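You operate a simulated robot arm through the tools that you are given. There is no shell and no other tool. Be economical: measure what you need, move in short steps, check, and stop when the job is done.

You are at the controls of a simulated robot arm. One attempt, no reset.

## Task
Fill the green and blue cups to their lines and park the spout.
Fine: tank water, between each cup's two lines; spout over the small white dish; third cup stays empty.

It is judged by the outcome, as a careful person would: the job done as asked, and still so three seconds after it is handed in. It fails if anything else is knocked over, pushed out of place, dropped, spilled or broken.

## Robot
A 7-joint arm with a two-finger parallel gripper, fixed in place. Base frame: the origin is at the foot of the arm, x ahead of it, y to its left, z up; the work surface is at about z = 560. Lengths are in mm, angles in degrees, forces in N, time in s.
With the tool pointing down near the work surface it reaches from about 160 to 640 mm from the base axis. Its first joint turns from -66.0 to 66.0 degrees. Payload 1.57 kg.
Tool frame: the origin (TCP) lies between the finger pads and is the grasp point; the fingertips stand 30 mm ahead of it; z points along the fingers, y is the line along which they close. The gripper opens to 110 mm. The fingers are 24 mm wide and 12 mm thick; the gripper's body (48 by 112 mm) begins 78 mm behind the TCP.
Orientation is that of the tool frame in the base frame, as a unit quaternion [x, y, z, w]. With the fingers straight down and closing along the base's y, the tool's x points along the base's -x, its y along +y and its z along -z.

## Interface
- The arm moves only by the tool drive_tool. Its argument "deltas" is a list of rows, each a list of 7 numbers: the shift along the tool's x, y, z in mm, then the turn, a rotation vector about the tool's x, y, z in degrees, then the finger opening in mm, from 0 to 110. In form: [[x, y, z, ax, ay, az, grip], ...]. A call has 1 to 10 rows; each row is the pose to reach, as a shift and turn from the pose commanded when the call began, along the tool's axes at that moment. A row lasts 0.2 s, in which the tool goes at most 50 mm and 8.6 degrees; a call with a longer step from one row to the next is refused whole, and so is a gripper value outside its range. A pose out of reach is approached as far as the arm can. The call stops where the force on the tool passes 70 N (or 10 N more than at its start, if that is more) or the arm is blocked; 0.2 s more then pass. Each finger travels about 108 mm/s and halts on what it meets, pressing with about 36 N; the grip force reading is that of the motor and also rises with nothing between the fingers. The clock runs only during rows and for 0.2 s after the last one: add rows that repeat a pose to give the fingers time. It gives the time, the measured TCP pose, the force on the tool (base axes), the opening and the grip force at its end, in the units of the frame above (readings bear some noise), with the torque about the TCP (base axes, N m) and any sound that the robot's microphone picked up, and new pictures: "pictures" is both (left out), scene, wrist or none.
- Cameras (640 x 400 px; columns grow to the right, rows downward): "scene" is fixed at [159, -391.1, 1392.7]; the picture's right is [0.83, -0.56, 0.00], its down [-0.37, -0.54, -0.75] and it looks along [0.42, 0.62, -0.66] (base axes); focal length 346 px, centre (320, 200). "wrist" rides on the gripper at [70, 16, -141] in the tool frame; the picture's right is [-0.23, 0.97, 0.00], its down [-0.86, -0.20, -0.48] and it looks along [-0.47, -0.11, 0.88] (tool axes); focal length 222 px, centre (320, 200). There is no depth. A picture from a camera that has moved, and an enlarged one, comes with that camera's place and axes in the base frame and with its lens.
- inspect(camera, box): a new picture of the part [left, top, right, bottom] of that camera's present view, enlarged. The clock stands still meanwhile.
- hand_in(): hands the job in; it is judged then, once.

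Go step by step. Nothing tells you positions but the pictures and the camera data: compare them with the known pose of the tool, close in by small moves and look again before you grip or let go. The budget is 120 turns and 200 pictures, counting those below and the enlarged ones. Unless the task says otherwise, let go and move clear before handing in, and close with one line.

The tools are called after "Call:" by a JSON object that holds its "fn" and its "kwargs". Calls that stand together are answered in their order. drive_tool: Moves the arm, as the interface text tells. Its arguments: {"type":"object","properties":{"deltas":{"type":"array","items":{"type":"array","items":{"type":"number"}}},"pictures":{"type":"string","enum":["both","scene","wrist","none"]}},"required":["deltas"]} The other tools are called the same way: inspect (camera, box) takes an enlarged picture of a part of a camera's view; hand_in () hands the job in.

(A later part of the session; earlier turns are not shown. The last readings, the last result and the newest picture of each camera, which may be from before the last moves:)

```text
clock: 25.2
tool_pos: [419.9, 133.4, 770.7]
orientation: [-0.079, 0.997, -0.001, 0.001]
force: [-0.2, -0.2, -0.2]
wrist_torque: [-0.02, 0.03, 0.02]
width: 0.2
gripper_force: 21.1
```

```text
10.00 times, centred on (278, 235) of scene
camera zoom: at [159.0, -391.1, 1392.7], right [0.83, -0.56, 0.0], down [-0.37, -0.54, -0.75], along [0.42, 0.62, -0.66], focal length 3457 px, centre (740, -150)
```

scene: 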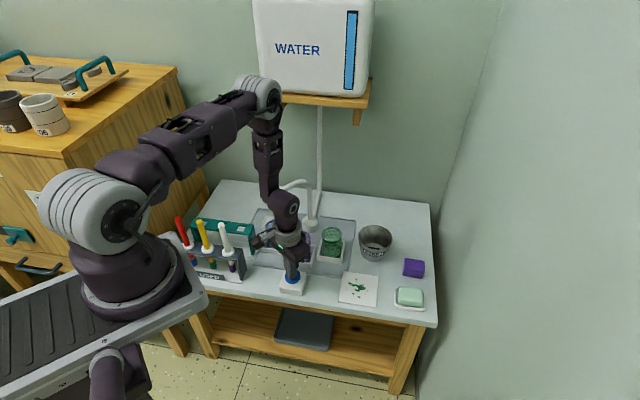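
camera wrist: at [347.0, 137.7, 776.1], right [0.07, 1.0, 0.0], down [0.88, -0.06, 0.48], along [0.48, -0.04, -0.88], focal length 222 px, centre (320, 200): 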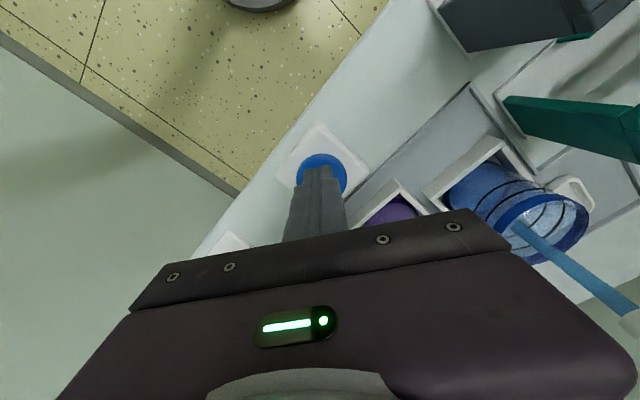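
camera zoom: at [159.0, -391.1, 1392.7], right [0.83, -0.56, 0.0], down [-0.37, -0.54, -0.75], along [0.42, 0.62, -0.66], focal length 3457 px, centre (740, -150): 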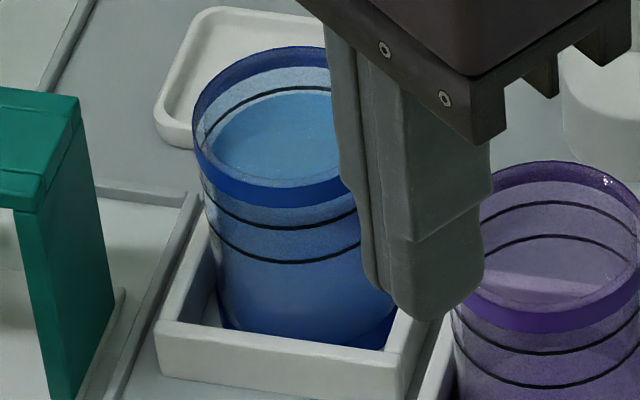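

Blue is about 75% of the way between its lines, so it's done. Now I'll go over the spout arm with the gripper upright and open to 60 mm, to swing it to green.

Call:
{"fn": "drive_tool", "kwargs": {"deltas": [[0, 0, -45, 0, 0, 0, 10], [0, 0, -80, 0, 0, 0, 30], [-28, 36, -80, 0, 0, 0, 50], [-56, 72, -80, 0, 0, 0, 60], [-84, 108, -80, 0, 0, 0, 60], [-108, 139.4, -80, 0, 0, 0, 60]]}}

```text
clock: 26.6
tool_pos: [505.1, 285.8, 851.9]
orientation: [-0.078, 0.997, 0.0, 0.0]
force: [0.3, -0.2, 0.1]
wrist_torque: [0.0, 0.0, 0.01]
width: 60.0
gripper_force: 0.0
camera wrist: at [433.1, 291.5, 993.2], right [0.07, 1.0, 0.0], down [0.88, -0.06, 0.48], along [0.48, -0.04, -0.88], focal length 222 px, centre (320, 200)
```

scene: 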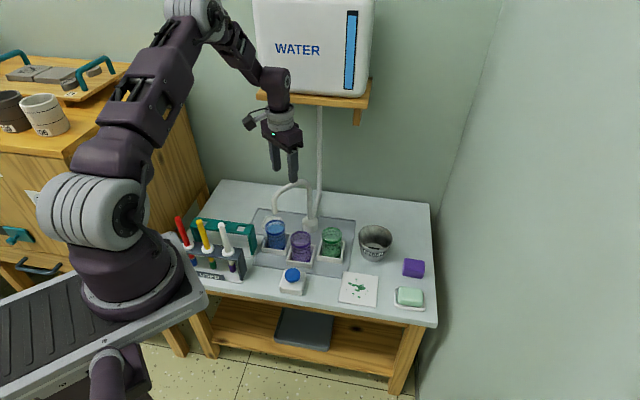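
wrist: 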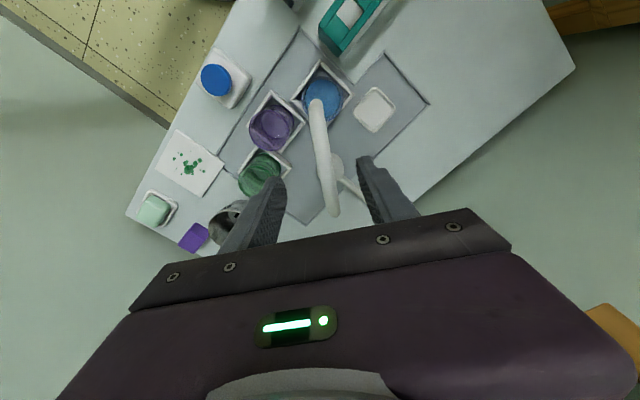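

The pipe is centred between the fingers. I'll descend around it, narrow to 35 mm and swing the first 45°.

Call:
{"fn": "drive_tool", "kwargs": {"deltas": [[0, 0, 40, 0, 0, 0, 60], [0, 0, 77, 0, 0, 0, 60], [0, 0, 77, 0, 0, 0, 35], [0.5, -9.8, 77, 0, 0, -6, 35], [-0.2, -19.6, 77, 0, 0, -12, 35], [-2.2, -29.2, 77, 0, 0, -18, 35], [-5.4, -38.5, 77, 0, 0, -24, 35], [-9.9, -47.2, 77, 0, 0, -30, 35], [-15.4, -55.3, 77, 0, 0, -36, 35]]}}

```text
clock: 28.6
tool_pos: [527.3, 234.3, 773.7]
orientation: [-0.383, 0.924, 0.001, 0.0]
force: [0.3, 0.7, -0.4]
wrist_torque: [0.01, 0.03, 0.03]
width: 34.8
gripper_force: 0.1
camera wrist: at [466.0, 197.2, 915.9], right [-0.53, 0.85, 0.0], down [0.75, 0.46, 0.48], along [0.41, 0.25, -0.88], focal length 222 px, centre (320, 200)
```

scene: 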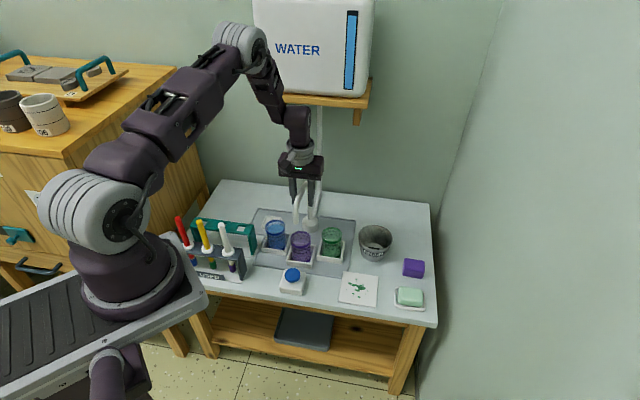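
wrist: 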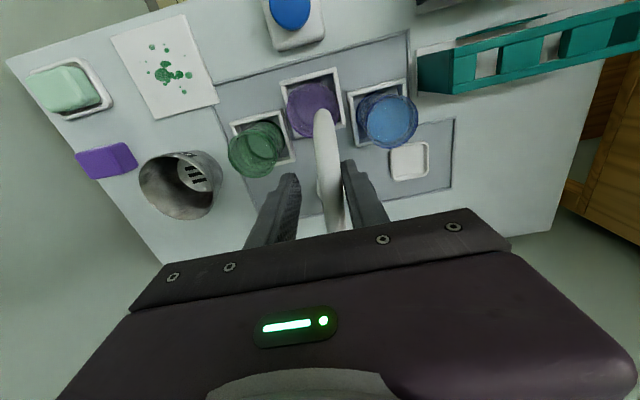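

Tracking well, now over purple with no flow. Continue the next 45° to green.

Call:
{"fn": "drive_tool", "kwargs": {"deltas": [[-1, -9.8, 0, 0, 0, -6.5, 35], [-3.2, -19.3, 0, 0, 0, -13, 35], [-6.7, -28.5, 0, 0, 0, -19.5, 35], [-11.4, -37.1, 0, 0, 0, -26, 35], [-17.1, -45.1, 0, 0, 0, -32.5, 35], [-23.8, -52.2, 0, 0, 0, -39, 35]]}}

Call:
{"fn": "inspect", "kwargs": {"camera": "scene", "box": [270, 170, 370, 270]}}

```text
clock: 30.0
tool_pos: [582.8, 215.6, 773.8]
orientation: [-0.67, 0.742, 0.0, 0.001]
force: [0.4, -0.4, -0.5]
wrist_torque: [-0.03, 0.01, 0.04]
width: 35.1
gripper_force: 0.5
camera wrist: at [558.1, 146.6, 915.6], right [-0.95, 0.33, 0.0], down [0.29, 0.83, 0.48], along [0.16, 0.45, -0.88], focal length 222 px, centre (320, 200)
```

scene: 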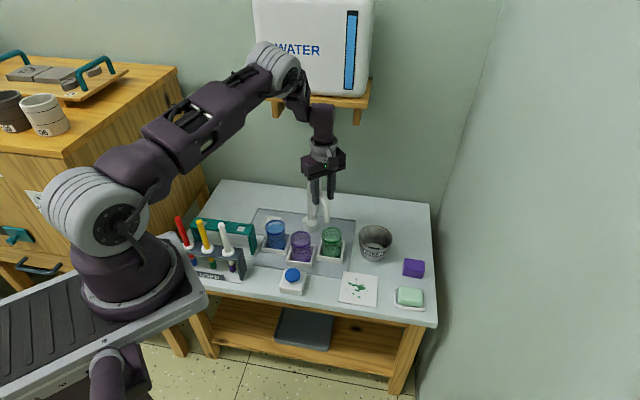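
wrist: 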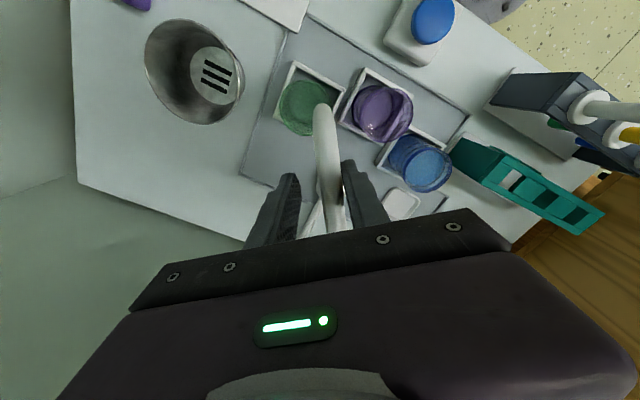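

```text
4.00 times, centred on (320, 220) of scene
camera zoom: at [159.0, -391.1, 1392.7], right [0.83, -0.56, 0.0], down [-0.37, -0.54, -0.75], along [0.42, 0.62, -0.66], focal length 1383 px, centre (320, 120)
```

zoom: 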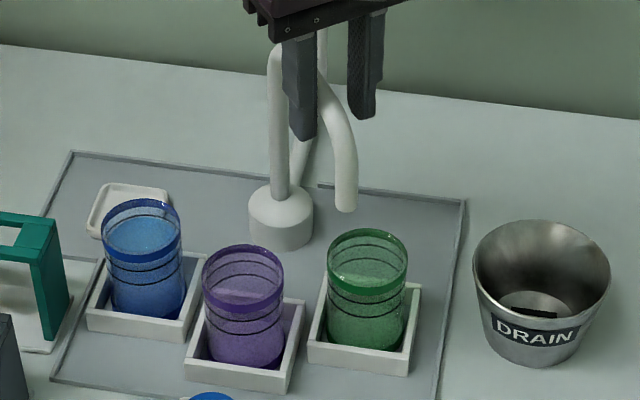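

The tip needs about 6° more to centre on green.

Call:
{"fn": "drive_tool", "kwargs": {"deltas": [[0, -3.8, 0, 0, 0, -2, 35], [0, -7.6, 0, 0, 0, -4, 35]], "pictures": "wrist"}}

Call:
{"fn": "inspect", "kwargs": {"camera": "scene", "box": [270, 170, 370, 270]}}

```text
clock: 30.6
tool_pos: [590.0, 215.2, 773.2]
orientation: [-0.695, 0.719, 0.0, 0.0]
force: [0.2, -0.4, 0.3]
wrist_torque: [-0.01, -0.05, 0.02]
width: 34.7
gripper_force: 0.1
camera wrist: at [570.5, 144.4, 915.2], right [-0.97, 0.26, 0.0], down [0.23, 0.85, 0.48], along [0.12, 0.46, -0.88], focal length 222 px, centre (320, 200)
```

wrist: 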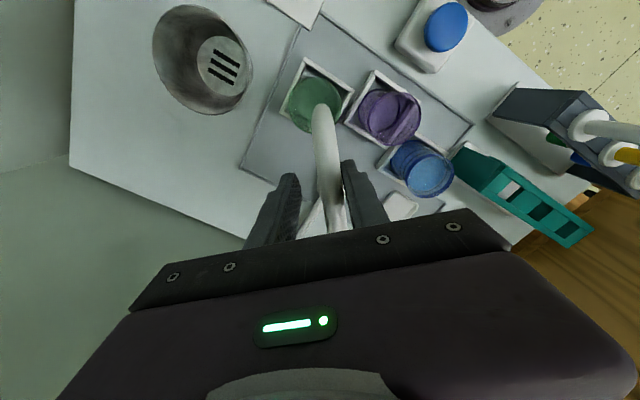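

```text
4.00 times, centred on (320, 220) of scene
camera zoom: at [159.0, -391.1, 1392.7], right [0.83, -0.56, 0.0], down [-0.37, -0.54, -0.75], along [0.42, 0.62, -0.66], focal length 1383 px, centre (320, 120)
```

zoom: 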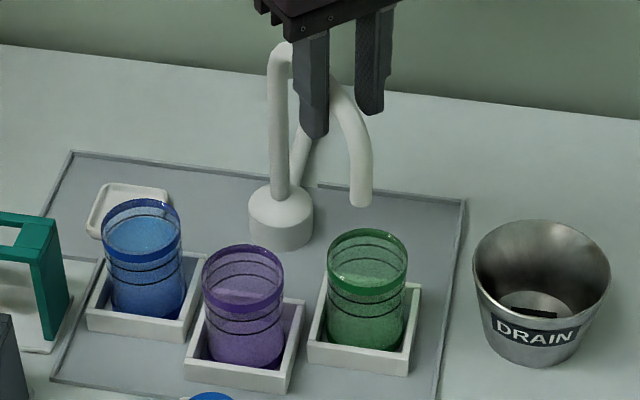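

The tip is centred on green. I'll ease off, lift clear and return over the button, keeping this yaw.

Call:
{"fn": "drive_tool", "kwargs": {"deltas": [[0, 7, 0, 0, 0, 0, 35], [0, 7, -40, 0, 0, 0, 35], [0, 7, -80, 0, 0, 0, 35], [22, 45, -80, 0, 0, 0, 20], [44, 86, -80, 0, 0, 0, 0], [66, 127, -80, 0, 0, 0, 0], [87.4, 167, -70, 0, 0, 0, 0], [87.4, 167, -35, 0, 0, 0, 0], [87.4, 167, 1, 0, 0, 0, 0]]}}

Call:
{"fn": "inspect", "kwargs": {"camera": "scene", "box": [270, 170, 370, 270]}}

```text
clock: 32.6
tool_pos: [418.4, 134.2, 774.5]
orientation: [-0.695, 0.719, 0.0, 0.001]
force: [0.0, 0.6, 0.1]
wrist_torque: [-0.01, -0.01, -0.02]
width: 0.1
gripper_force: 21.7
camera wrist: at [399.6, 64.5, 915.6], right [-0.97, 0.26, 0.0], down [0.23, 0.85, 0.48], along [0.13, 0.46, -0.88], focal length 222 px, centre (320, 200)
```

scene: 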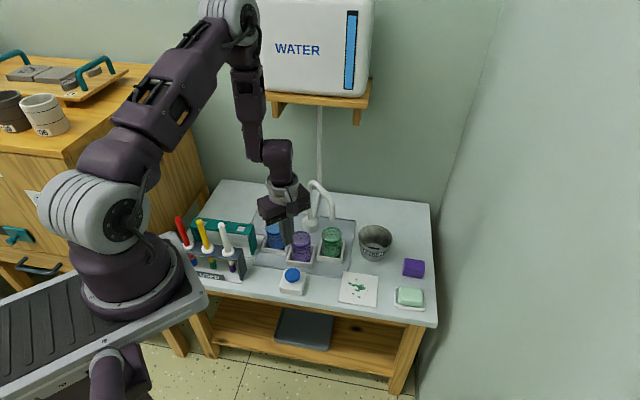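
wrist: 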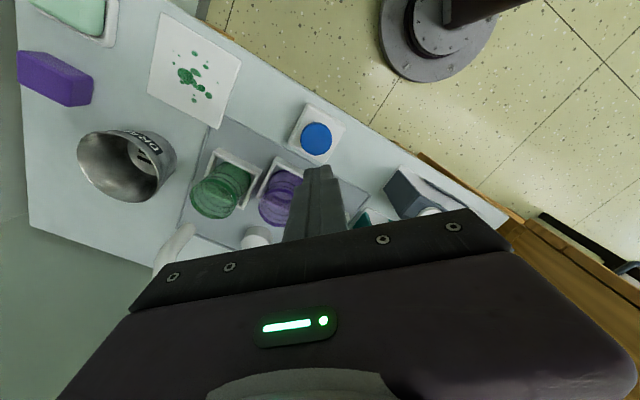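

```text
4.00 times, centred on (320, 220) of scene
camera zoom: at [159.0, -391.1, 1392.7], right [0.83, -0.56, 0.0], down [-0.37, -0.54, -0.75], along [0.42, 0.62, -0.66], focal length 1383 px, centre (320, 120)
```

zoom: 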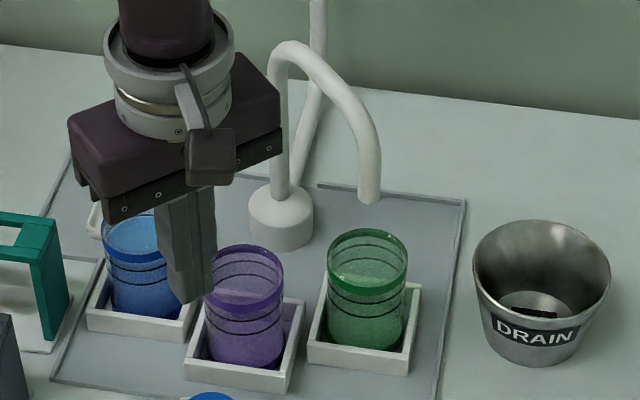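

The spout settled slightly further but still falls inside the green cup. I'll press briefly and check the stream.

Call:
{"fn": "drive_tool", "kwargs": {"deltas": [[1, -1, 45, 0, 0, 0, 0], [1, -1, 90, 0, 0, 0, 0], [1, -1, 127, 0, 0, 0, 0], [1, -1, 139, 0, 0, 0, 0]], "pictures": "wrist"}}

Call:
{"fn": "inspect", "kwargs": {"camera": "scene", "box": [270, 170, 370, 270]}}

```text
clock: 33.6
tool_pos: [421.6, 132.4, 634.3]
orientation: [-0.695, 0.719, 0.0, 0.0]
force: [-1.2, 1.0, 5.3]
wrist_torque: [0.05, 0.03, 0.01]
width: 0.0
gripper_force: 21.3
heard: click
camera wrist: at [401.7, 62.7, 776.2], right [-0.97, 0.26, 0.0], down [0.23, 0.85, 0.48], along [0.13, 0.46, -0.88], focal length 222 px, centre (320, 200)
```

wrist: 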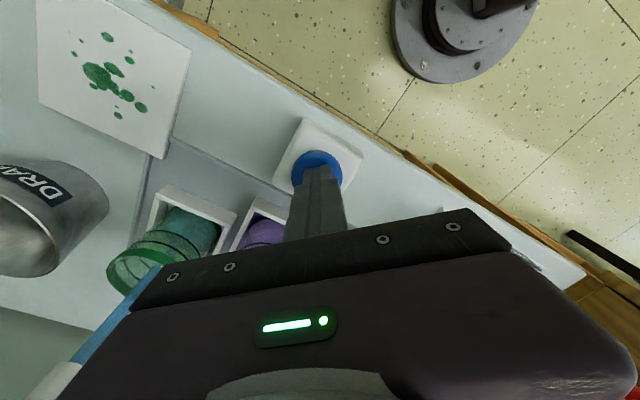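

```text
4.00 times, centred on (320, 220) of scene
camera zoom: at [158.9, -391.1, 1392.7], right [0.83, -0.56, 0.0], down [-0.37, -0.54, -0.75], along [0.43, 0.62, -0.66], focal length 1383 px, centre (320, 120)
```

zoom: 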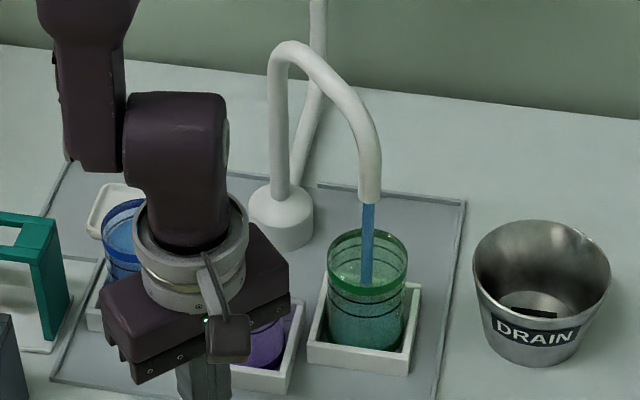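

The stream falls inside the cup. I'll hold on; blue took about 8 s in all, so I'll stop to check at around 6.5 s.

Call:
{"fn": "drive_tool", "kwargs": {"deltas": [[0, 0, 0, 0, 0, 0, 0], [0, 0, 0, 0, 0, 0, 0], [0, 0, 0, 0, 0, 0, 0], [0, 0, 0, 0, 0, 0, 0], [0, 0, 0, 0, 0, 0, 0], [0, 0, 0, 0, 0, 0, 0], [0, 0, 0, 0, 0, 0, 0], [0, 0, 0, 0, 0, 0, 0], [0, 0, 0, 0, 0, 0, 0], [0, 0, 0, 0, 0, 0, 0]], "pictures": "none"}}

Call:
{"fn": "drive_tool", "kwargs": {"deltas": [[0, 0, 0, 0, 0, 0, 0], [0, 0, 0, 0, 0, 0, 0], [0, 0, 0, 0, 0, 0, 0], [0, 0, 0, 0, 0, 0, 0], [0, 0, 0, 0, 0, 0, 0], [0, 0, 0, 0, 0, 0, 0], [0, 0, 0, 0, 0, 0, 0], [0, 0, 0, 0, 0, 0, 0], [0, 0, 0, 0, 0, 0, 0], [0, 0, 0, 0, 0, 0, 0]], "pictures": "none"}}

Call:
{"fn": "inspect", "kwargs": {"camera": "scene", "box": [312, 215, 352, 255]}}

```text
clock: 35.8
tool_pos: [422.2, 132.4, 634.6]
orientation: [-0.694, 0.72, 0.0, 0.0]
force: [-0.3, 1.7, 4.4]
wrist_torque: [0.04, -0.02, 0.03]
width: 0.0
gripper_force: 21.5
```

```text
clock: 38.0
tool_pos: [421.3, 132.7, 635.8]
orientation: [-0.695, 0.719, 0.001, 0.0]
force: [1.6, 0.7, 4.1]
wrist_torque: [0.02, -0.07, 0.02]
width: 0.0
gripper_force: 20.9
```

```text
10.00 times, centred on (332, 235) of scene
camera zoom: at [159.0, -391.1, 1392.7], right [0.83, -0.56, 0.0], down [-0.37, -0.54, -0.75], along [0.42, 0.62, -0.66], focal length 3457 px, centre (200, -150)
```

zoom: 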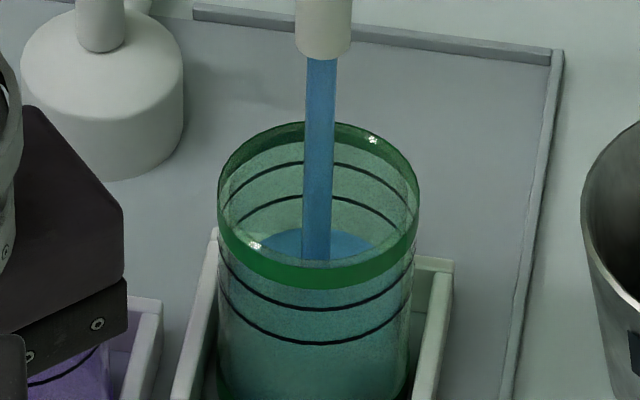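

The surface's back edge is at about y=230, with the lines at 195 and 162 in this zoom. Around 3 s more; I'll do it in parts.

Call:
{"fn": "drive_tool", "kwargs": {"deltas": [[0, 0, 0, 0, 0, 0, 0], [0, 0, 0, 0, 0, 0, 0], [0, 0, 0, 0, 0, 0, 0], [0, 0, 0, 0, 0, 0, 0], [0, 0, 0, 0, 0, 0, 0], [0, 0, 0, 0, 0, 0, 0], [0, 0, 0, 0, 0, 0, 0], [0, 0, 0, 0, 0, 0, 0], [0, 0, 0, 0, 0, 0, 0], [0, 0, 0, 0, 0, 0, 0]], "pictures": "none"}}

Call:
{"fn": "inspect", "kwargs": {"camera": "scene", "box": [312, 215, 352, 255]}}

```text
clock: 40.2
tool_pos: [420.7, 132.9, 635.6]
orientation: [-0.695, 0.719, 0.001, 0.0]
force: [1.4, 0.6, 4.9]
wrist_torque: [0.04, -0.07, 0.03]
width: 0.0
gripper_force: 21.2
```

```text
10.00 times, centred on (332, 235) of scene
camera zoom: at [159.0, -391.1, 1392.7], right [0.83, -0.56, 0.0], down [-0.37, -0.54, -0.75], along [0.42, 0.62, -0.66], focal length 3457 px, centre (200, -150)
```

zoom: 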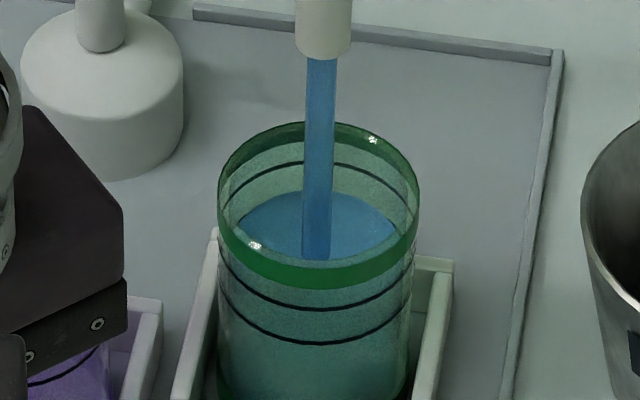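

Now just at the lower line, rising about 18 px/s. 0.65 s more, then release and lift.

Call:
{"fn": "drive_tool", "kwargs": {"deltas": [[0, 0, 0, 0, 0, 0, 0], [0, 0, 0, 0, 0, 0, 0], [0, 0, 0, 0, 0, 0, 0], [0, 0, -15, 0, 0, 0, 0], [0, 0, -60, 0, 0, 0, 0], [0, 0, -105, 0, 0, 0, 0], [0, 0, -138, 0, 0, 0, 0]], "pictures": "scene"}}

Call:
{"fn": "inspect", "kwargs": {"camera": "scene", "box": [312, 215, 352, 255]}}

```text
clock: 41.8
tool_pos: [419.3, 132.1, 771.3]
orientation: [-0.695, 0.719, 0.0, -0.001]
force: [-0.6, -0.8, -0.3]
wrist_torque: [0.0, 0.0, 0.01]
width: 0.0
gripper_force: 20.8
```

scene: 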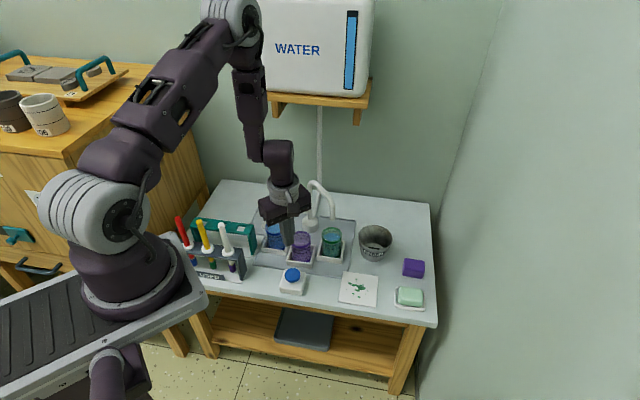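

```text
10.00 times, centred on (332, 235) of scene
camera zoom: at [159.0, -391.1, 1392.7], right [0.83, -0.56, 0.0], down [-0.37, -0.54, -0.75], along [0.42, 0.62, -0.66], focal length 3457 px, centre (200, -150)
```

zoom: 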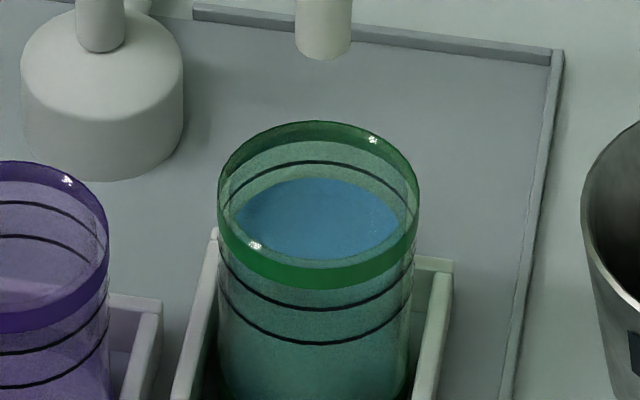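

Green is mid-band. Next I go back over the spout arm at about 270° to swing it back to the dish.

Call:
{"fn": "drive_tool", "kwargs": {"deltas": [[0, 0, -40, 0, 0, 0, 20], [0, 0, -80, 0, 0, 0, 50], [-20, -36, -80, 0, 0, 0, 60], [-40, -72, -80, 0, 0, 0, 60], [-60, -108, -80, 0, 0, 0, 60], [-88.6, -145, -80, 0, 0, 0, 60], [-88.6, -158.9, -80, 0, 0, 0, 60]]}}

```text
clock: 43.4
tool_pos: [583.1, 214.4, 850.9]
orientation: [-0.694, 0.72, 0.0, -0.001]
force: [0.1, 0.3, 0.1]
wrist_torque: [0.02, 0.0, 0.0]
width: 60.0
gripper_force: 0.3
camera wrist: at [563.4, 145.3, 992.0], right [-0.97, 0.26, 0.0], down [0.23, 0.85, 0.48], along [0.12, 0.46, -0.88], focal length 222 px, centre (320, 200)
```

scene: 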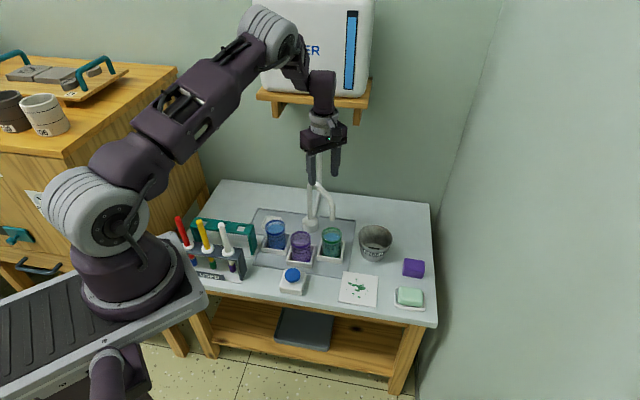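
wrist: 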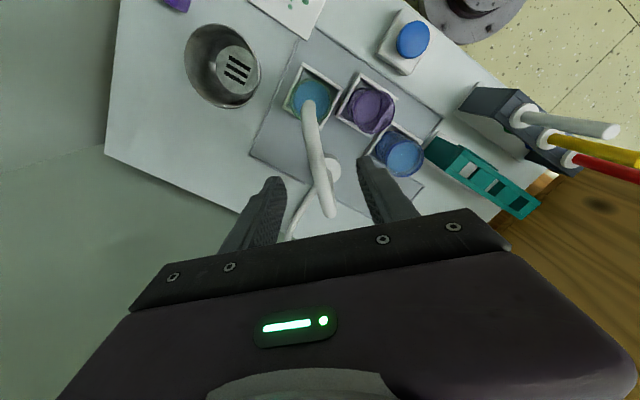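

Call:
{"fn": "drive_tool", "kwargs": {"deltas": [[0, 0, 40, 0, 0, 0, 60], [0, 0, 77, 0, 0, 0, 60], [0, 0, 77, 0, 0, 0, 35], [0, 9.8, 77, 0, 0, 6.5, 35], [-1.2, 19.5, 77, 0, 0, 13, 35], [-3.7, 29, 77, 0, 0, 19.5, 35], [-7.4, 38.1, 77, 0, 0, 26, 35], [-12.3, 46.7, 77, 0, 0, 32.5, 35], [-18.2, 54.4, 77, 0, 0, 39, 35]], "pictures": "wrist"}}

```text
clock: 45.4
tool_pos: [528.5, 234.4, 774.9]
orientation: [-0.414, 0.91, 0.0, -0.001]
force: [-0.1, 0.4, 0.0]
wrist_torque: [-0.03, 0.0, -0.01]
width: 35.3
gripper_force: 0.0
camera wrist: at [469.3, 192.5, 915.8], right [-0.58, 0.81, 0.0], down [0.71, 0.51, 0.48], along [0.39, 0.28, -0.88], focal length 222 px, centre (320, 200)
```

wrist: 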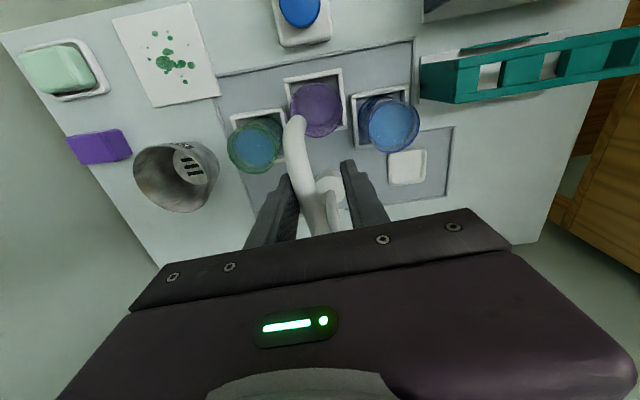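

Call:
{"fn": "drive_tool", "kwargs": {"deltas": [[-1, 9.8, 0, 0, 0, 7.5, 35], [-3.2, 19.3, 0, 0, 0, 15, 35], [-6.7, 28.5, 0, 0, 0, 22.5, 35], [-11.4, 37.2, 0, 0, 0, 30, 35], [-17.1, 45.1, 0, 0, 0, 37.5, 35], [-23.8, 52.3, 0, 0, 0, 45, 35]], "pictures": "wrist"}}

```text
clock: 46.8
tool_pos: [503.8, 286.3, 775.4]
orientation: [-0.033, 0.999, 0.0, 0.0]
force: [0.2, -0.3, -0.1]
wrist_torque: [0.03, 0.0, 0.02]
width: 35.1
gripper_force: 0.4
camera wrist: at [433.2, 297.6, 917.3], right [0.16, 0.99, 0.0], down [0.87, -0.14, 0.48], along [0.47, -0.08, -0.88], focal length 222 px, centre (320, 200)
```

wrist: 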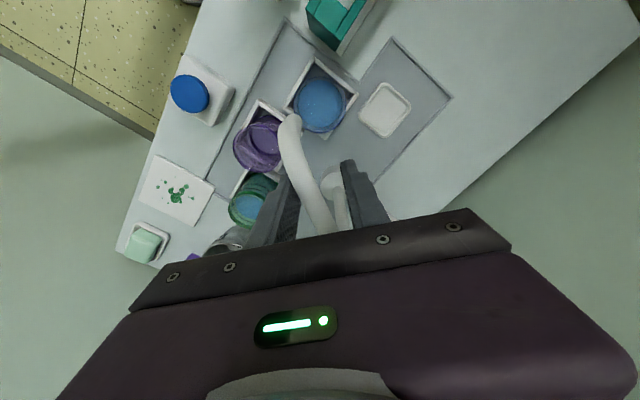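

The pipe follows the finger. I'll tilt back 25° away from the shelf before the last stretch, then swing 40°.

Call:
{"fn": "drive_tool", "kwargs": {"deltas": [[0, 0, 0, -8.3, 0, 0, 35], [0, 0, 0, -16.6, 0, 0, 32], [0, 0, 0, -25, 0, 0, 30]], "pictures": "none"}}

Call:
{"fn": "drive_tool", "kwargs": {"deltas": [[-1.1, 9.4, 4.4, 0, -3.38, 7.25, 30], [-3.6, 18.7, 8.7, 0, -6.76, 14.5, 30], [-7.6, 27.4, 12.8, 0, -10.14, 21.7, 30], [-12.8, 35.6, 16.6, 0, -13.5, 29, 30], [-19.2, 43.1, 20.1, 0, -16.9, 36.2, 30]], "pictures": "wrist"}}

Call:
{"fn": "inspect", "kwargs": {"camera": "scene", "box": [230, 130, 370, 270]}}

```text
clock: 47.6
tool_pos: [505.2, 288.4, 775.2]
orientation: [-0.034, 0.976, 0.217, -0.006]
force: [0.6, -0.2, -0.2]
wrist_torque: [0.06, -0.01, 0.0]
width: 29.9
gripper_force: 0.1
```

```text
clock: 48.8
tool_pos: [520.8, 337.0, 775.7]
orientation: [0.303, 0.928, 0.207, 0.068]
force: [-0.4, -1.2, -1.1]
wrist_torque: [-0.01, 0.0, -0.03]
width: 30.1
gripper_force: 0.1
camera wrist: at [437.6, 339.7, 910.5], right [0.7, 0.58, 0.41], down [0.46, -0.81, 0.35], along [0.54, -0.05, -0.84], focal length 222 px, centre (320, 200)
```

wrist: 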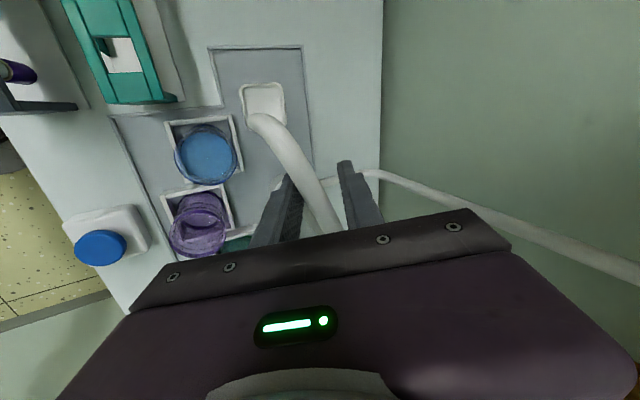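

```text
2.86 times, centred on (300, 200) of scene
camera zoom: at [159.0, -391.1, 1392.7], right [0.83, -0.56, 0.0], down [-0.37, -0.54, -0.75], along [0.42, 0.62, -0.66], focal length 988 px, centre (377, 200)
```

zoom: 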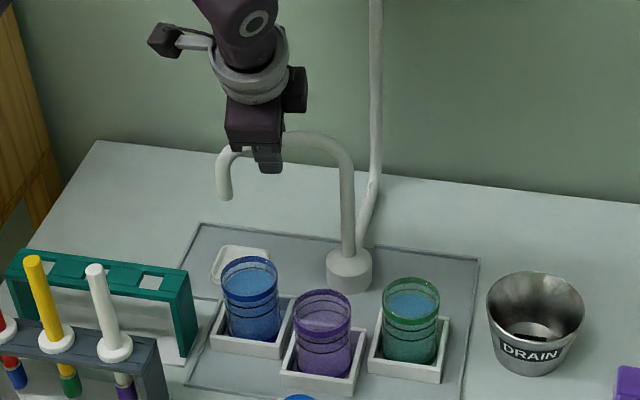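

The tip is around 148°. About 12° more to centre over the dish.

Call:
{"fn": "drive_tool", "kwargs": {"deltas": [[-0.8, 7.1, 3.3, 0, -2.5, 5.4, 30], [-2.2, 13, 6.1, 0, -4.7, 10.1, 30]], "pictures": "wrist"}}

Call:
{"fn": "inspect", "kwargs": {"camera": "scene", "box": [230, 130, 370, 270]}}

```text
clock: 49.4
tool_pos: [530.5, 345.8, 774.4]
orientation: [0.39, 0.895, 0.198, 0.087]
force: [0.6, 0.6, 0.4]
wrist_torque: [0.0, -0.02, -0.04]
width: 29.8
gripper_force: 0.1
camera wrist: at [450.3, 365.9, 910.5], right [0.8, 0.43, 0.41], down [0.3, -0.89, 0.35], along [0.52, -0.16, -0.84], focal length 222 px, centre (320, 200)
```

wrist: 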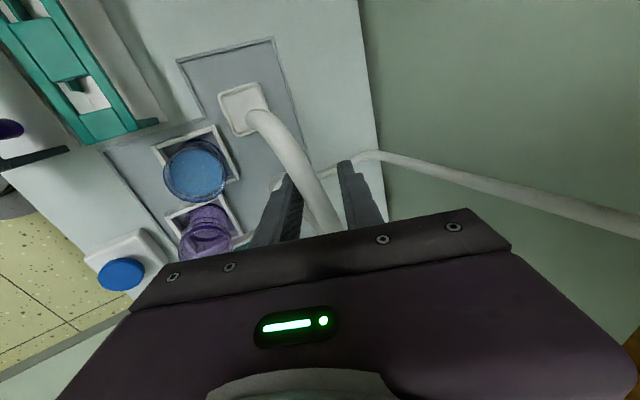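

```text
2.86 times, centred on (300, 200) of scene
camera zoom: at [159.0, -391.1, 1392.7], right [0.83, -0.56, 0.0], down [-0.37, -0.54, -0.75], along [0.42, 0.62, -0.66], focal length 988 px, centre (377, 200)
```

zoom: 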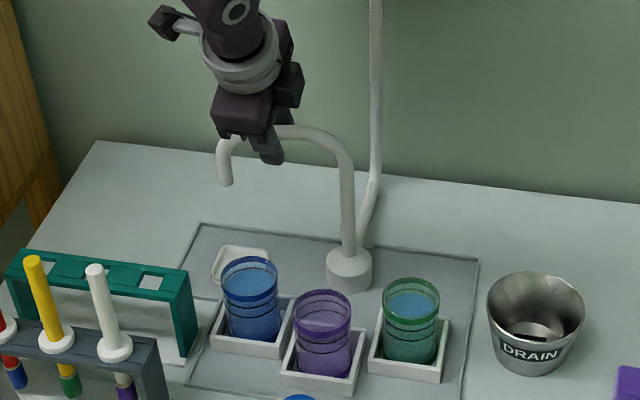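

The tip is about 18 mm short of the dish centre; about 6.5° more.

Call:
{"fn": "drive_tool", "kwargs": {"deltas": [[-0.4, 4, 1.9, 0, -1.4, 3, 30], [-0.9, 7.6, 3.5, 0, -2.7, 5.9, 30], [-0.9, 7.6, 3.5, 0, -2.7, 5.9, 30]], "pictures": "wrist"}}

Call:
{"fn": "inspect", "kwargs": {"camera": "scene", "box": [230, 130, 370, 270]}}

```text
clock: 50.2
tool_pos: [539.0, 352.5, 775.4]
orientation: [0.441, 0.871, 0.193, 0.097]
force: [0.1, -0.5, -0.4]
wrist_torque: [0.0, -0.02, 0.01]
width: 30.6
gripper_force: 0.1
camera wrist: at [460.3, 380.2, 910.4], right [0.85, 0.34, 0.41], down [0.2, -0.92, 0.35], along [0.5, -0.21, -0.84], focal length 222 px, centre (320, 200)
```

wrist: 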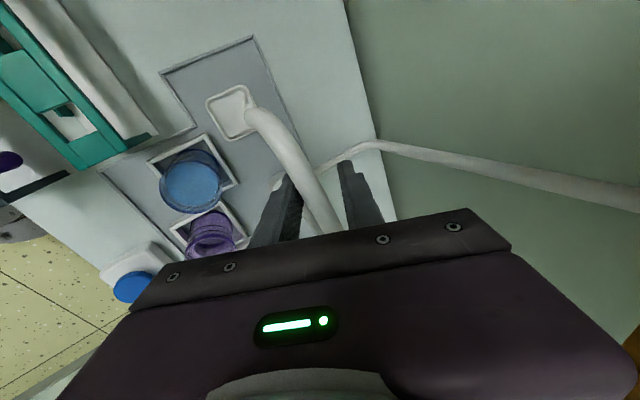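

```text
2.86 times, centred on (300, 200) of scene
camera zoom: at [159.0, -391.1, 1392.7], right [0.83, -0.56, 0.0], down [-0.37, -0.54, -0.75], along [0.42, 0.62, -0.66], focal length 988 px, centre (377, 200)
```

zoom: 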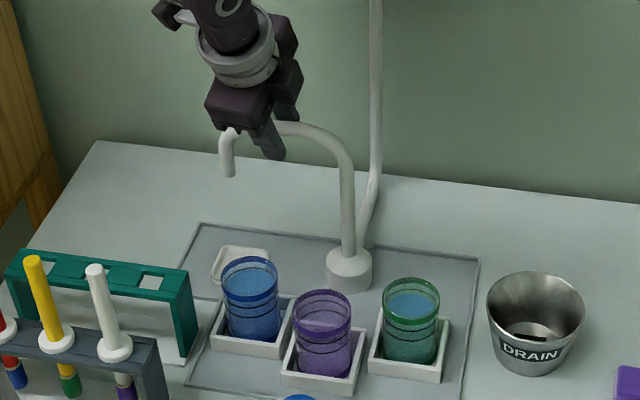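

The tip is at (488,382), over the dish centre. I'll ease off and back out along the tool axis.

Call:
{"fn": "drive_tool", "kwargs": {"deltas": [[0, -4, 0, 0, 0, 0, 38], [0, -4, -30, 0, 0, 0, 45], [0, -4, -65, 0, 0, 0, 45], [0, -4, -110, 0, 0, 0, 45]], "pictures": "wrist"}}

Call:
{"fn": "inspect", "kwargs": {"camera": "scene", "box": [230, 130, 370, 270]}}

```text
clock: 51.2
tool_pos: [495.6, 322.4, 872.5]
orientation: [0.44, 0.872, 0.193, 0.098]
force: [-0.2, 0.3, -0.1]
wrist_torque: [-0.01, -0.01, -0.01]
width: 45.2
gripper_force: 0.1
camera wrist: at [417.9, 351.7, 1007.0], right [0.85, 0.34, 0.41], down [0.2, -0.92, 0.35], along [0.5, -0.21, -0.84], focal length 222 px, centre (320, 200)
```

wrist: 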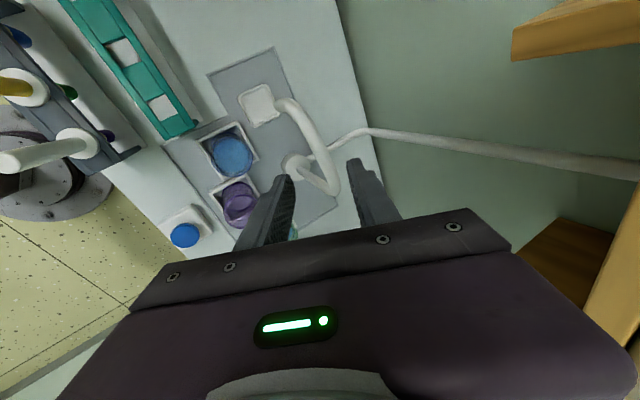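

```text
2.86 times, centred on (300, 200) of scene
camera zoom: at [159.0, -391.1, 1392.7], right [0.83, -0.56, 0.0], down [-0.37, -0.54, -0.75], along [0.42, 0.62, -0.66], focal length 988 px, centre (377, 200)
```

zoom: 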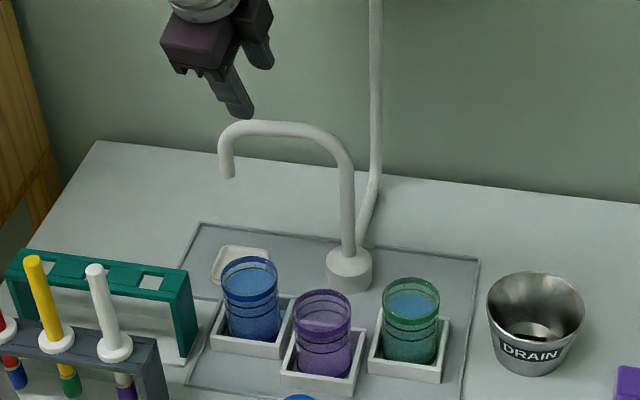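

The spout stayed over the dish. I'll pull the arm well clear and check all the levels.

Call:
{"fn": "drive_tool", "kwargs": {"deltas": [[0, -30, -20, 0, 0, 0, 45], [0, -65, -45, 8, 0, 0, 45], [0, -95, -70, 16, 0, 0, 45]], "pictures": "none"}}

Call:
{"fn": "inspect", "kwargs": {"camera": "scene", "box": [258, 215, 298, 255]}}

Call:
{"fn": "inspect", "kwargs": {"camera": "scene", "box": [240, 170, 360, 270]}}

Call:
{"fn": "inspect", "kwargs": {"camera": "wrist", "box": [160, 40, 400, 240]}}

```text
clock: 52.0
tool_pos: [402.6, 254.1, 895.8]
orientation: [0.449, 0.89, 0.07, 0.035]
force: [-0.2, -0.1, -0.2]
wrist_torque: [0.01, -0.02, 0.01]
width: 45.0
gripper_force: 0.1
```

```text
10.00 times, centred on (278, 235) of scene
camera zoom: at [159.0, -391.1, 1392.7], right [0.83, -0.56, 0.0], down [-0.37, -0.54, -0.75], along [0.42, 0.62, -0.66], focal length 3457 px, centre (740, -150)
```

zoom: 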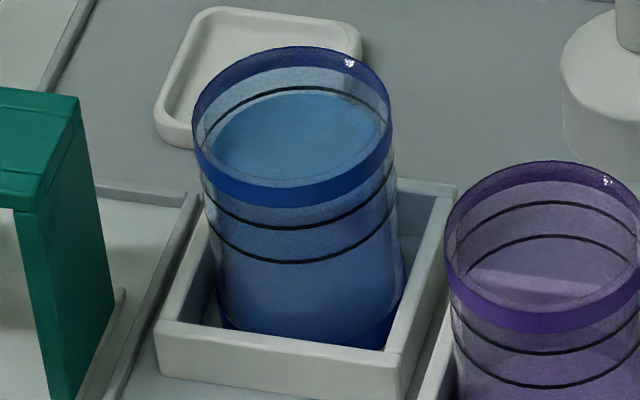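

```text
4.00 times, centred on (300, 220) of scene
camera zoom: at [159.0, -391.1, 1392.7], right [0.83, -0.56, 0.0], down [-0.37, -0.54, -0.75], along [0.42, 0.62, -0.66], focal length 1383 px, centre (400, 120)
```

zoom: 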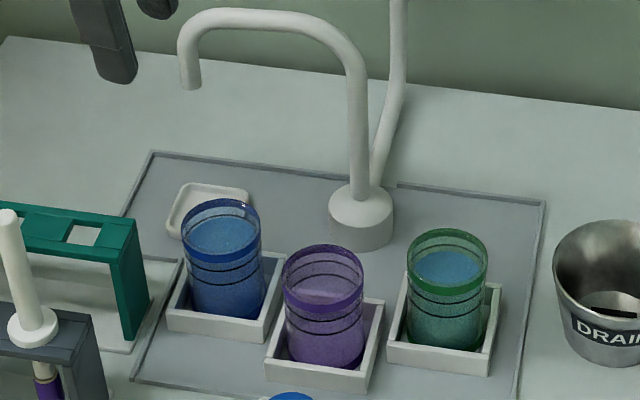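

```text
2.00 times, centred on (280, 140) of wrist
camera zoom: at [355.8, 305.8, 1038.8], right [0.91, 0.39, 0.15], down [0.29, -0.85, 0.44], along [0.3, -0.36, -0.88], focal length 444 px, centre (400, 320)
```

zoom: 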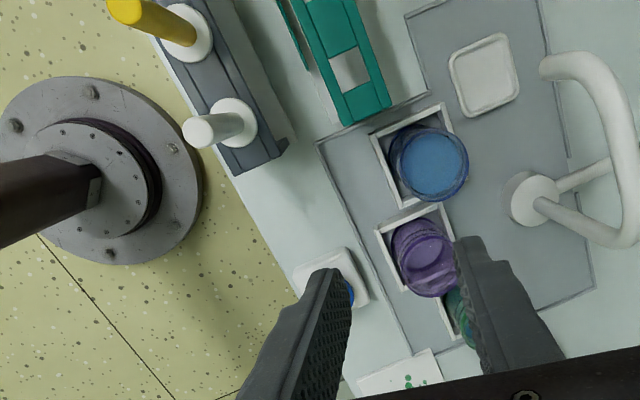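

Call:
{"fn": "inspect", "kwargs": {"camera": "scene", "box": [267, 217, 283, 229]}}

Call:
{"fn": "inspect", "kwargs": {"camera": "wrist", "box": [350, 95, 400, 145]}}

```text
16.00 times, centred on (275, 223) of scene
camera zoom: at [159.0, -391.1, 1392.7], right [0.83, -0.56, 0.0], down [-0.37, -0.54, -0.75], along [0.42, 0.62, -0.66], focal length 5530 px, centre (1040, -168)
```

zoom: 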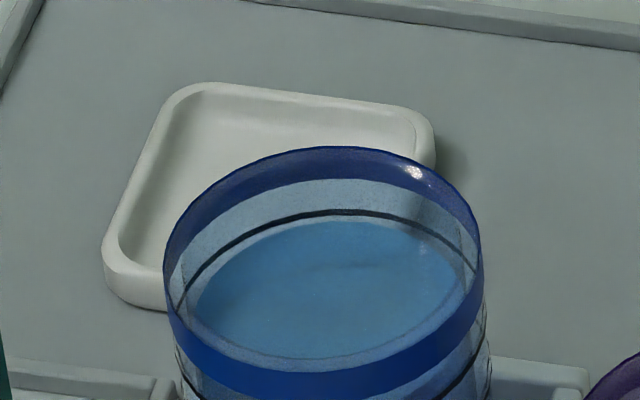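

```text
8.00 times, centred on (375, 120) of wrist
camera zoom: at [355.8, 305.8, 1038.8], right [0.91, 0.39, 0.15], down [0.29, -0.85, 0.44], along [0.3, -0.36, -0.88], focal length 1777 px, centre (-120, 840)
```

zoom: 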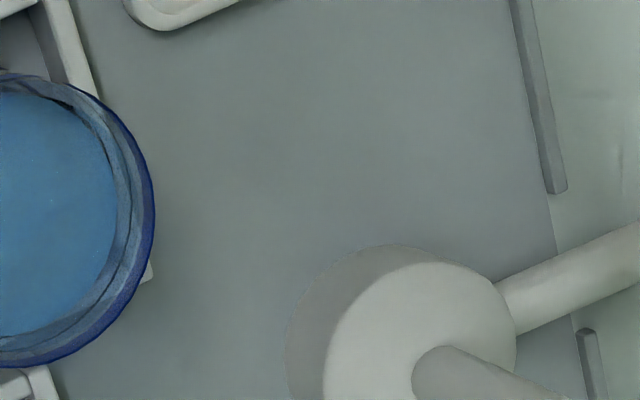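

I need to verify blue's level more precisely against the upper line, so I'll look at its front wall.

Call:
{"fn": "inspect", "kwargs": {"camera": "scene", "box": [266, 228, 286, 243]}}

Call:
{"fn": "inspect", "kwargs": {"camera": "scene", "box": [322, 228, 344, 251]}}

Call:
{"fn": "inspect", "kwargs": {"camera": "wrist", "box": [345, 90, 405, 150]}}

```text
16.00 times, centred on (276, 236) of scene
camera zoom: at [159.0, -391.1, 1392.7], right [0.83, -0.56, 0.0], down [-0.37, -0.54, -0.75], along [0.42, 0.62, -0.66], focal length 5530 px, centre (1024, -368)
```

zoom: 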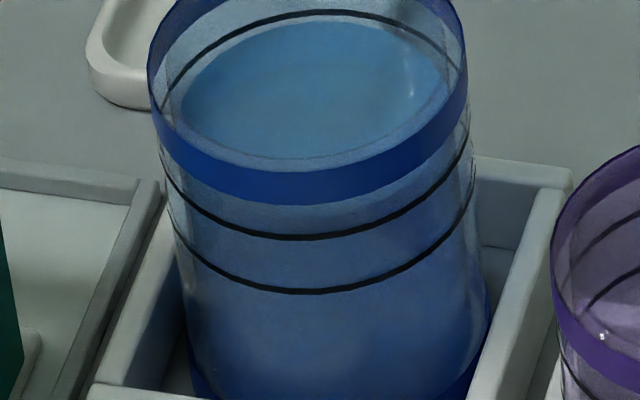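

```text
16.00 times, centred on (333, 240) of scene
camera zoom: at [159.0, -391.1, 1392.7], right [0.83, -0.56, 0.0], down [-0.37, -0.54, -0.75], along [0.42, 0.62, -0.66], focal length 5530 px, centre (112, -432)
```

zoom: 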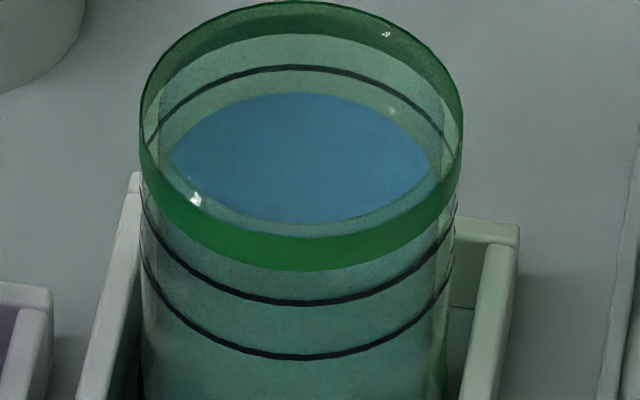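

```text
6.67 times, centred on (375, 120) of wrist
camera zoom: at [355.8, 305.8, 1038.8], right [0.91, 0.39, 0.15], down [0.29, -0.85, 0.44], along [0.3, -0.36, -0.88], focal length 1481 px, centre (-47, 733)
```

zoom: 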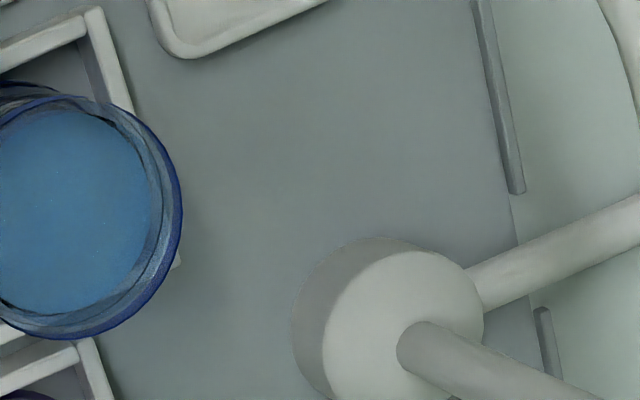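

By my geometry, the cup walls' thickness could put blue's true level near its upper line. I need a flatter side view, so I'll reposition the wrist camera, beginning with untilting and yawing.

Call:
{"fn": "drive_tool", "kwargs": {"deltas": [[0, 0, 0, 4.5, 0, 0, 20], [0, 0, 0, 9, 0, 0, 0]], "pictures": "none"}}

Call:
{"fn": "drive_tool", "kwargs": {"deltas": [[0, -8, 5, 0, 0, -8.5, 0], [0, -16, 10, 0, 0, -17, 0], [0, -24, 15, 0, 0, -25.5, 0], [0, -32, 20, 0, 0, -34, 0], [0, -40, 25, 0, 0, -42.5, 0], [0, -48, 30, 0, 0, -51, 0], [0, -56, 35, 0, 0, -59.5, 0], [0, -64, 40, 0, 0, -68, 0], [0, -70, 45, 0, 0, -76.5, 0], [0, -70, 50, 0, 0, -85, 0]], "pictures": "scene"}}

```text
clock: 52.6
tool_pos: [403.2, 253.6, 896.8]
orientation: [0.45, 0.893, 0.0, 0.0]
force: [-0.3, -0.4, 0.0]
wrist_torque: [0.01, -0.01, 0.01]
width: 0.0
gripper_force: 21.1
```

```text
clock: 54.8
tool_pos: [348.2, 211.8, 846.6]
orientation: [-0.272, 0.962, 0.0, -0.001]
force: [0.0, 0.1, 0.3]
wrist_torque: [0.0, 0.0, -0.04]
width: 0.2
gripper_force: 21.3
```

scene: 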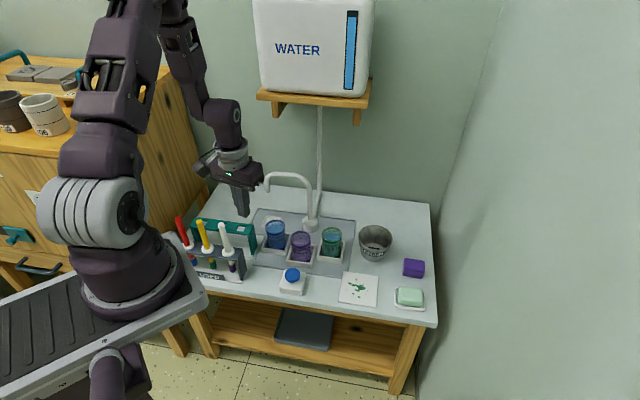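

Call:
{"fn": "drive_tool", "kwargs": {"deltas": [[-1, -11, 30, 0, 0, -6, 0], [-3, -22, 65, 0, 0, -12, 0], [-4.3, -33, 100, 0, 0, -18, 0]], "pictures": "none"}}

Call:
{"fn": "drive_tool", "kwargs": {"deltas": [[0, 0, 0, 0, -8, 0, 0], [0, 0, 0, 0, -16, 0, 0], [0, 0, 0, 0, -24, 0, 0], [0, 0, 0, 0, -32, 0, 0], [0, 0, 0, 0, -40, 0, 0]]}}

```text
clock: 55.6
tool_pos: [367.7, 188.0, 745.9]
orientation: [-0.418, 0.908, 0.001, 0.0]
force: [0.3, -0.5, -0.4]
wrist_torque: [0.03, -0.01, 0.0]
width: 0.2
gripper_force: 21.6
```

```text
clock: 56.8
tool_pos: [368.3, 186.5, 747.4]
orientation: [-0.393, 0.853, 0.144, 0.311]
force: [1.0, 0.8, 1.2]
wrist_torque: [0.01, 0.0, 0.0]
width: 0.0
gripper_force: 21.2
camera wrist: at [261.7, 86.2, 810.3], right [-0.63, 0.77, 0.15], down [0.38, 0.13, 0.92], along [0.68, 0.63, -0.37], focal length 222 px, centre (320, 200)
```

scene: 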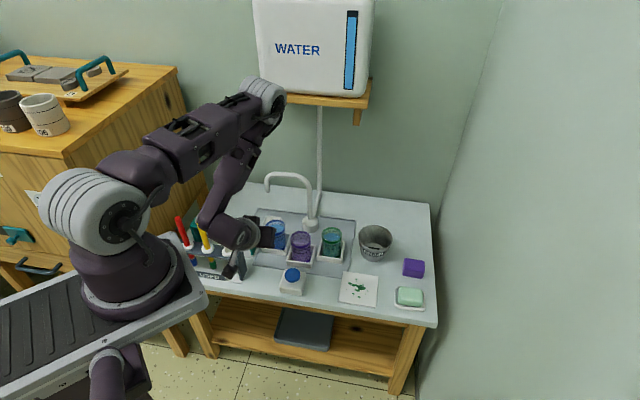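
wrist: 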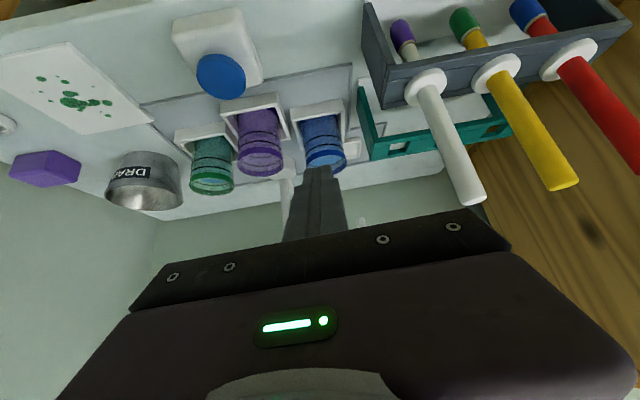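

This view is no flatter than the scene's, and the droppers are close, so I'll back out. A view from directly above gives the wall inset instead, which settles the level from the scene picture.

Call:
{"fn": "drive_tool", "kwargs": {"deltas": [[0, 0, 0, 0, 8, 0, 0], [0, 0, 0, 0, 16, 0, 0], [0, 0, 0, 0, 24, 0, 0], [0, 0, 0, 0, 32, 0, 0], [0, 0, 0, 0, 40, 0, 0]], "pictures": "none"}}

Call:
{"fn": "drive_tool", "kwargs": {"deltas": [[0, 0, -40, 0, 0, 8, 0], [0, 0, -83, 0, 0, 16, 0], [-35, -13, -83, 0, 0, 24, 0], [-70, -27, -83, 0, 0, 32, 0], [-105, -40, -83, 0, 0, 40, 0], [-140, -55, -83, 0, 0, 48, 0], [-159, -64, -83, 0, 0, 49, 0]]}}

```text
clock: 58.0
tool_pos: [368.5, 187.1, 745.9]
orientation: [-0.416, 0.909, 0.0, 0.0]
force: [-0.5, -0.1, 0.5]
wrist_torque: [-0.01, 0.02, -0.03]
width: 0.2
gripper_force: 21.4
```

```text
clock: 59.6
tool_pos: [519.5, 262.9, 829.6]
orientation: [-0.003, 1.0, -0.001, 0.0]
force: [0.8, 0.5, -0.6]
wrist_torque: [0.02, 0.03, 0.0]
width: 0.2
gripper_force: 21.0
camera wrist: at [449.8, 277.9, 971.7], right [0.22, 0.97, 0.0], down [0.86, -0.2, 0.48], along [0.47, -0.11, -0.88], focal length 222 px, centre (320, 200)
```

scene: 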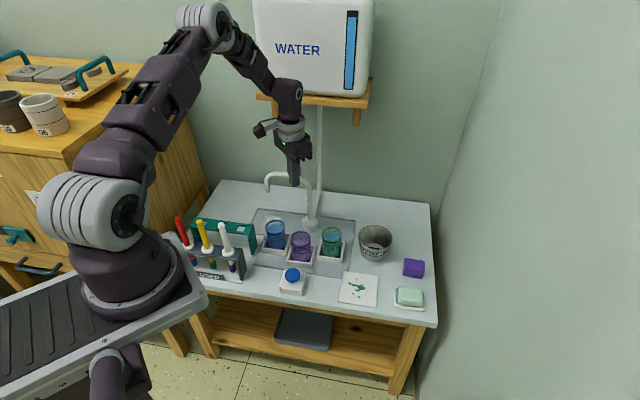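
wrist: 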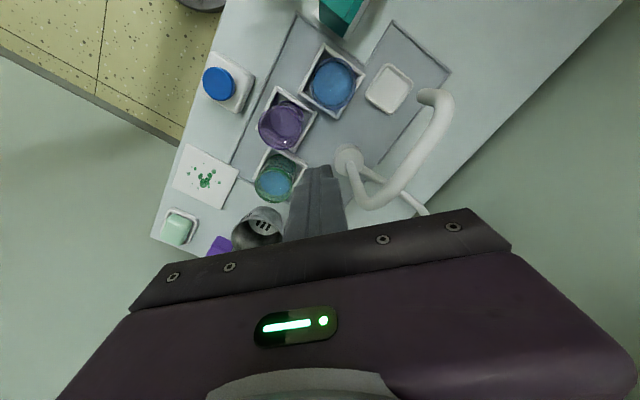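

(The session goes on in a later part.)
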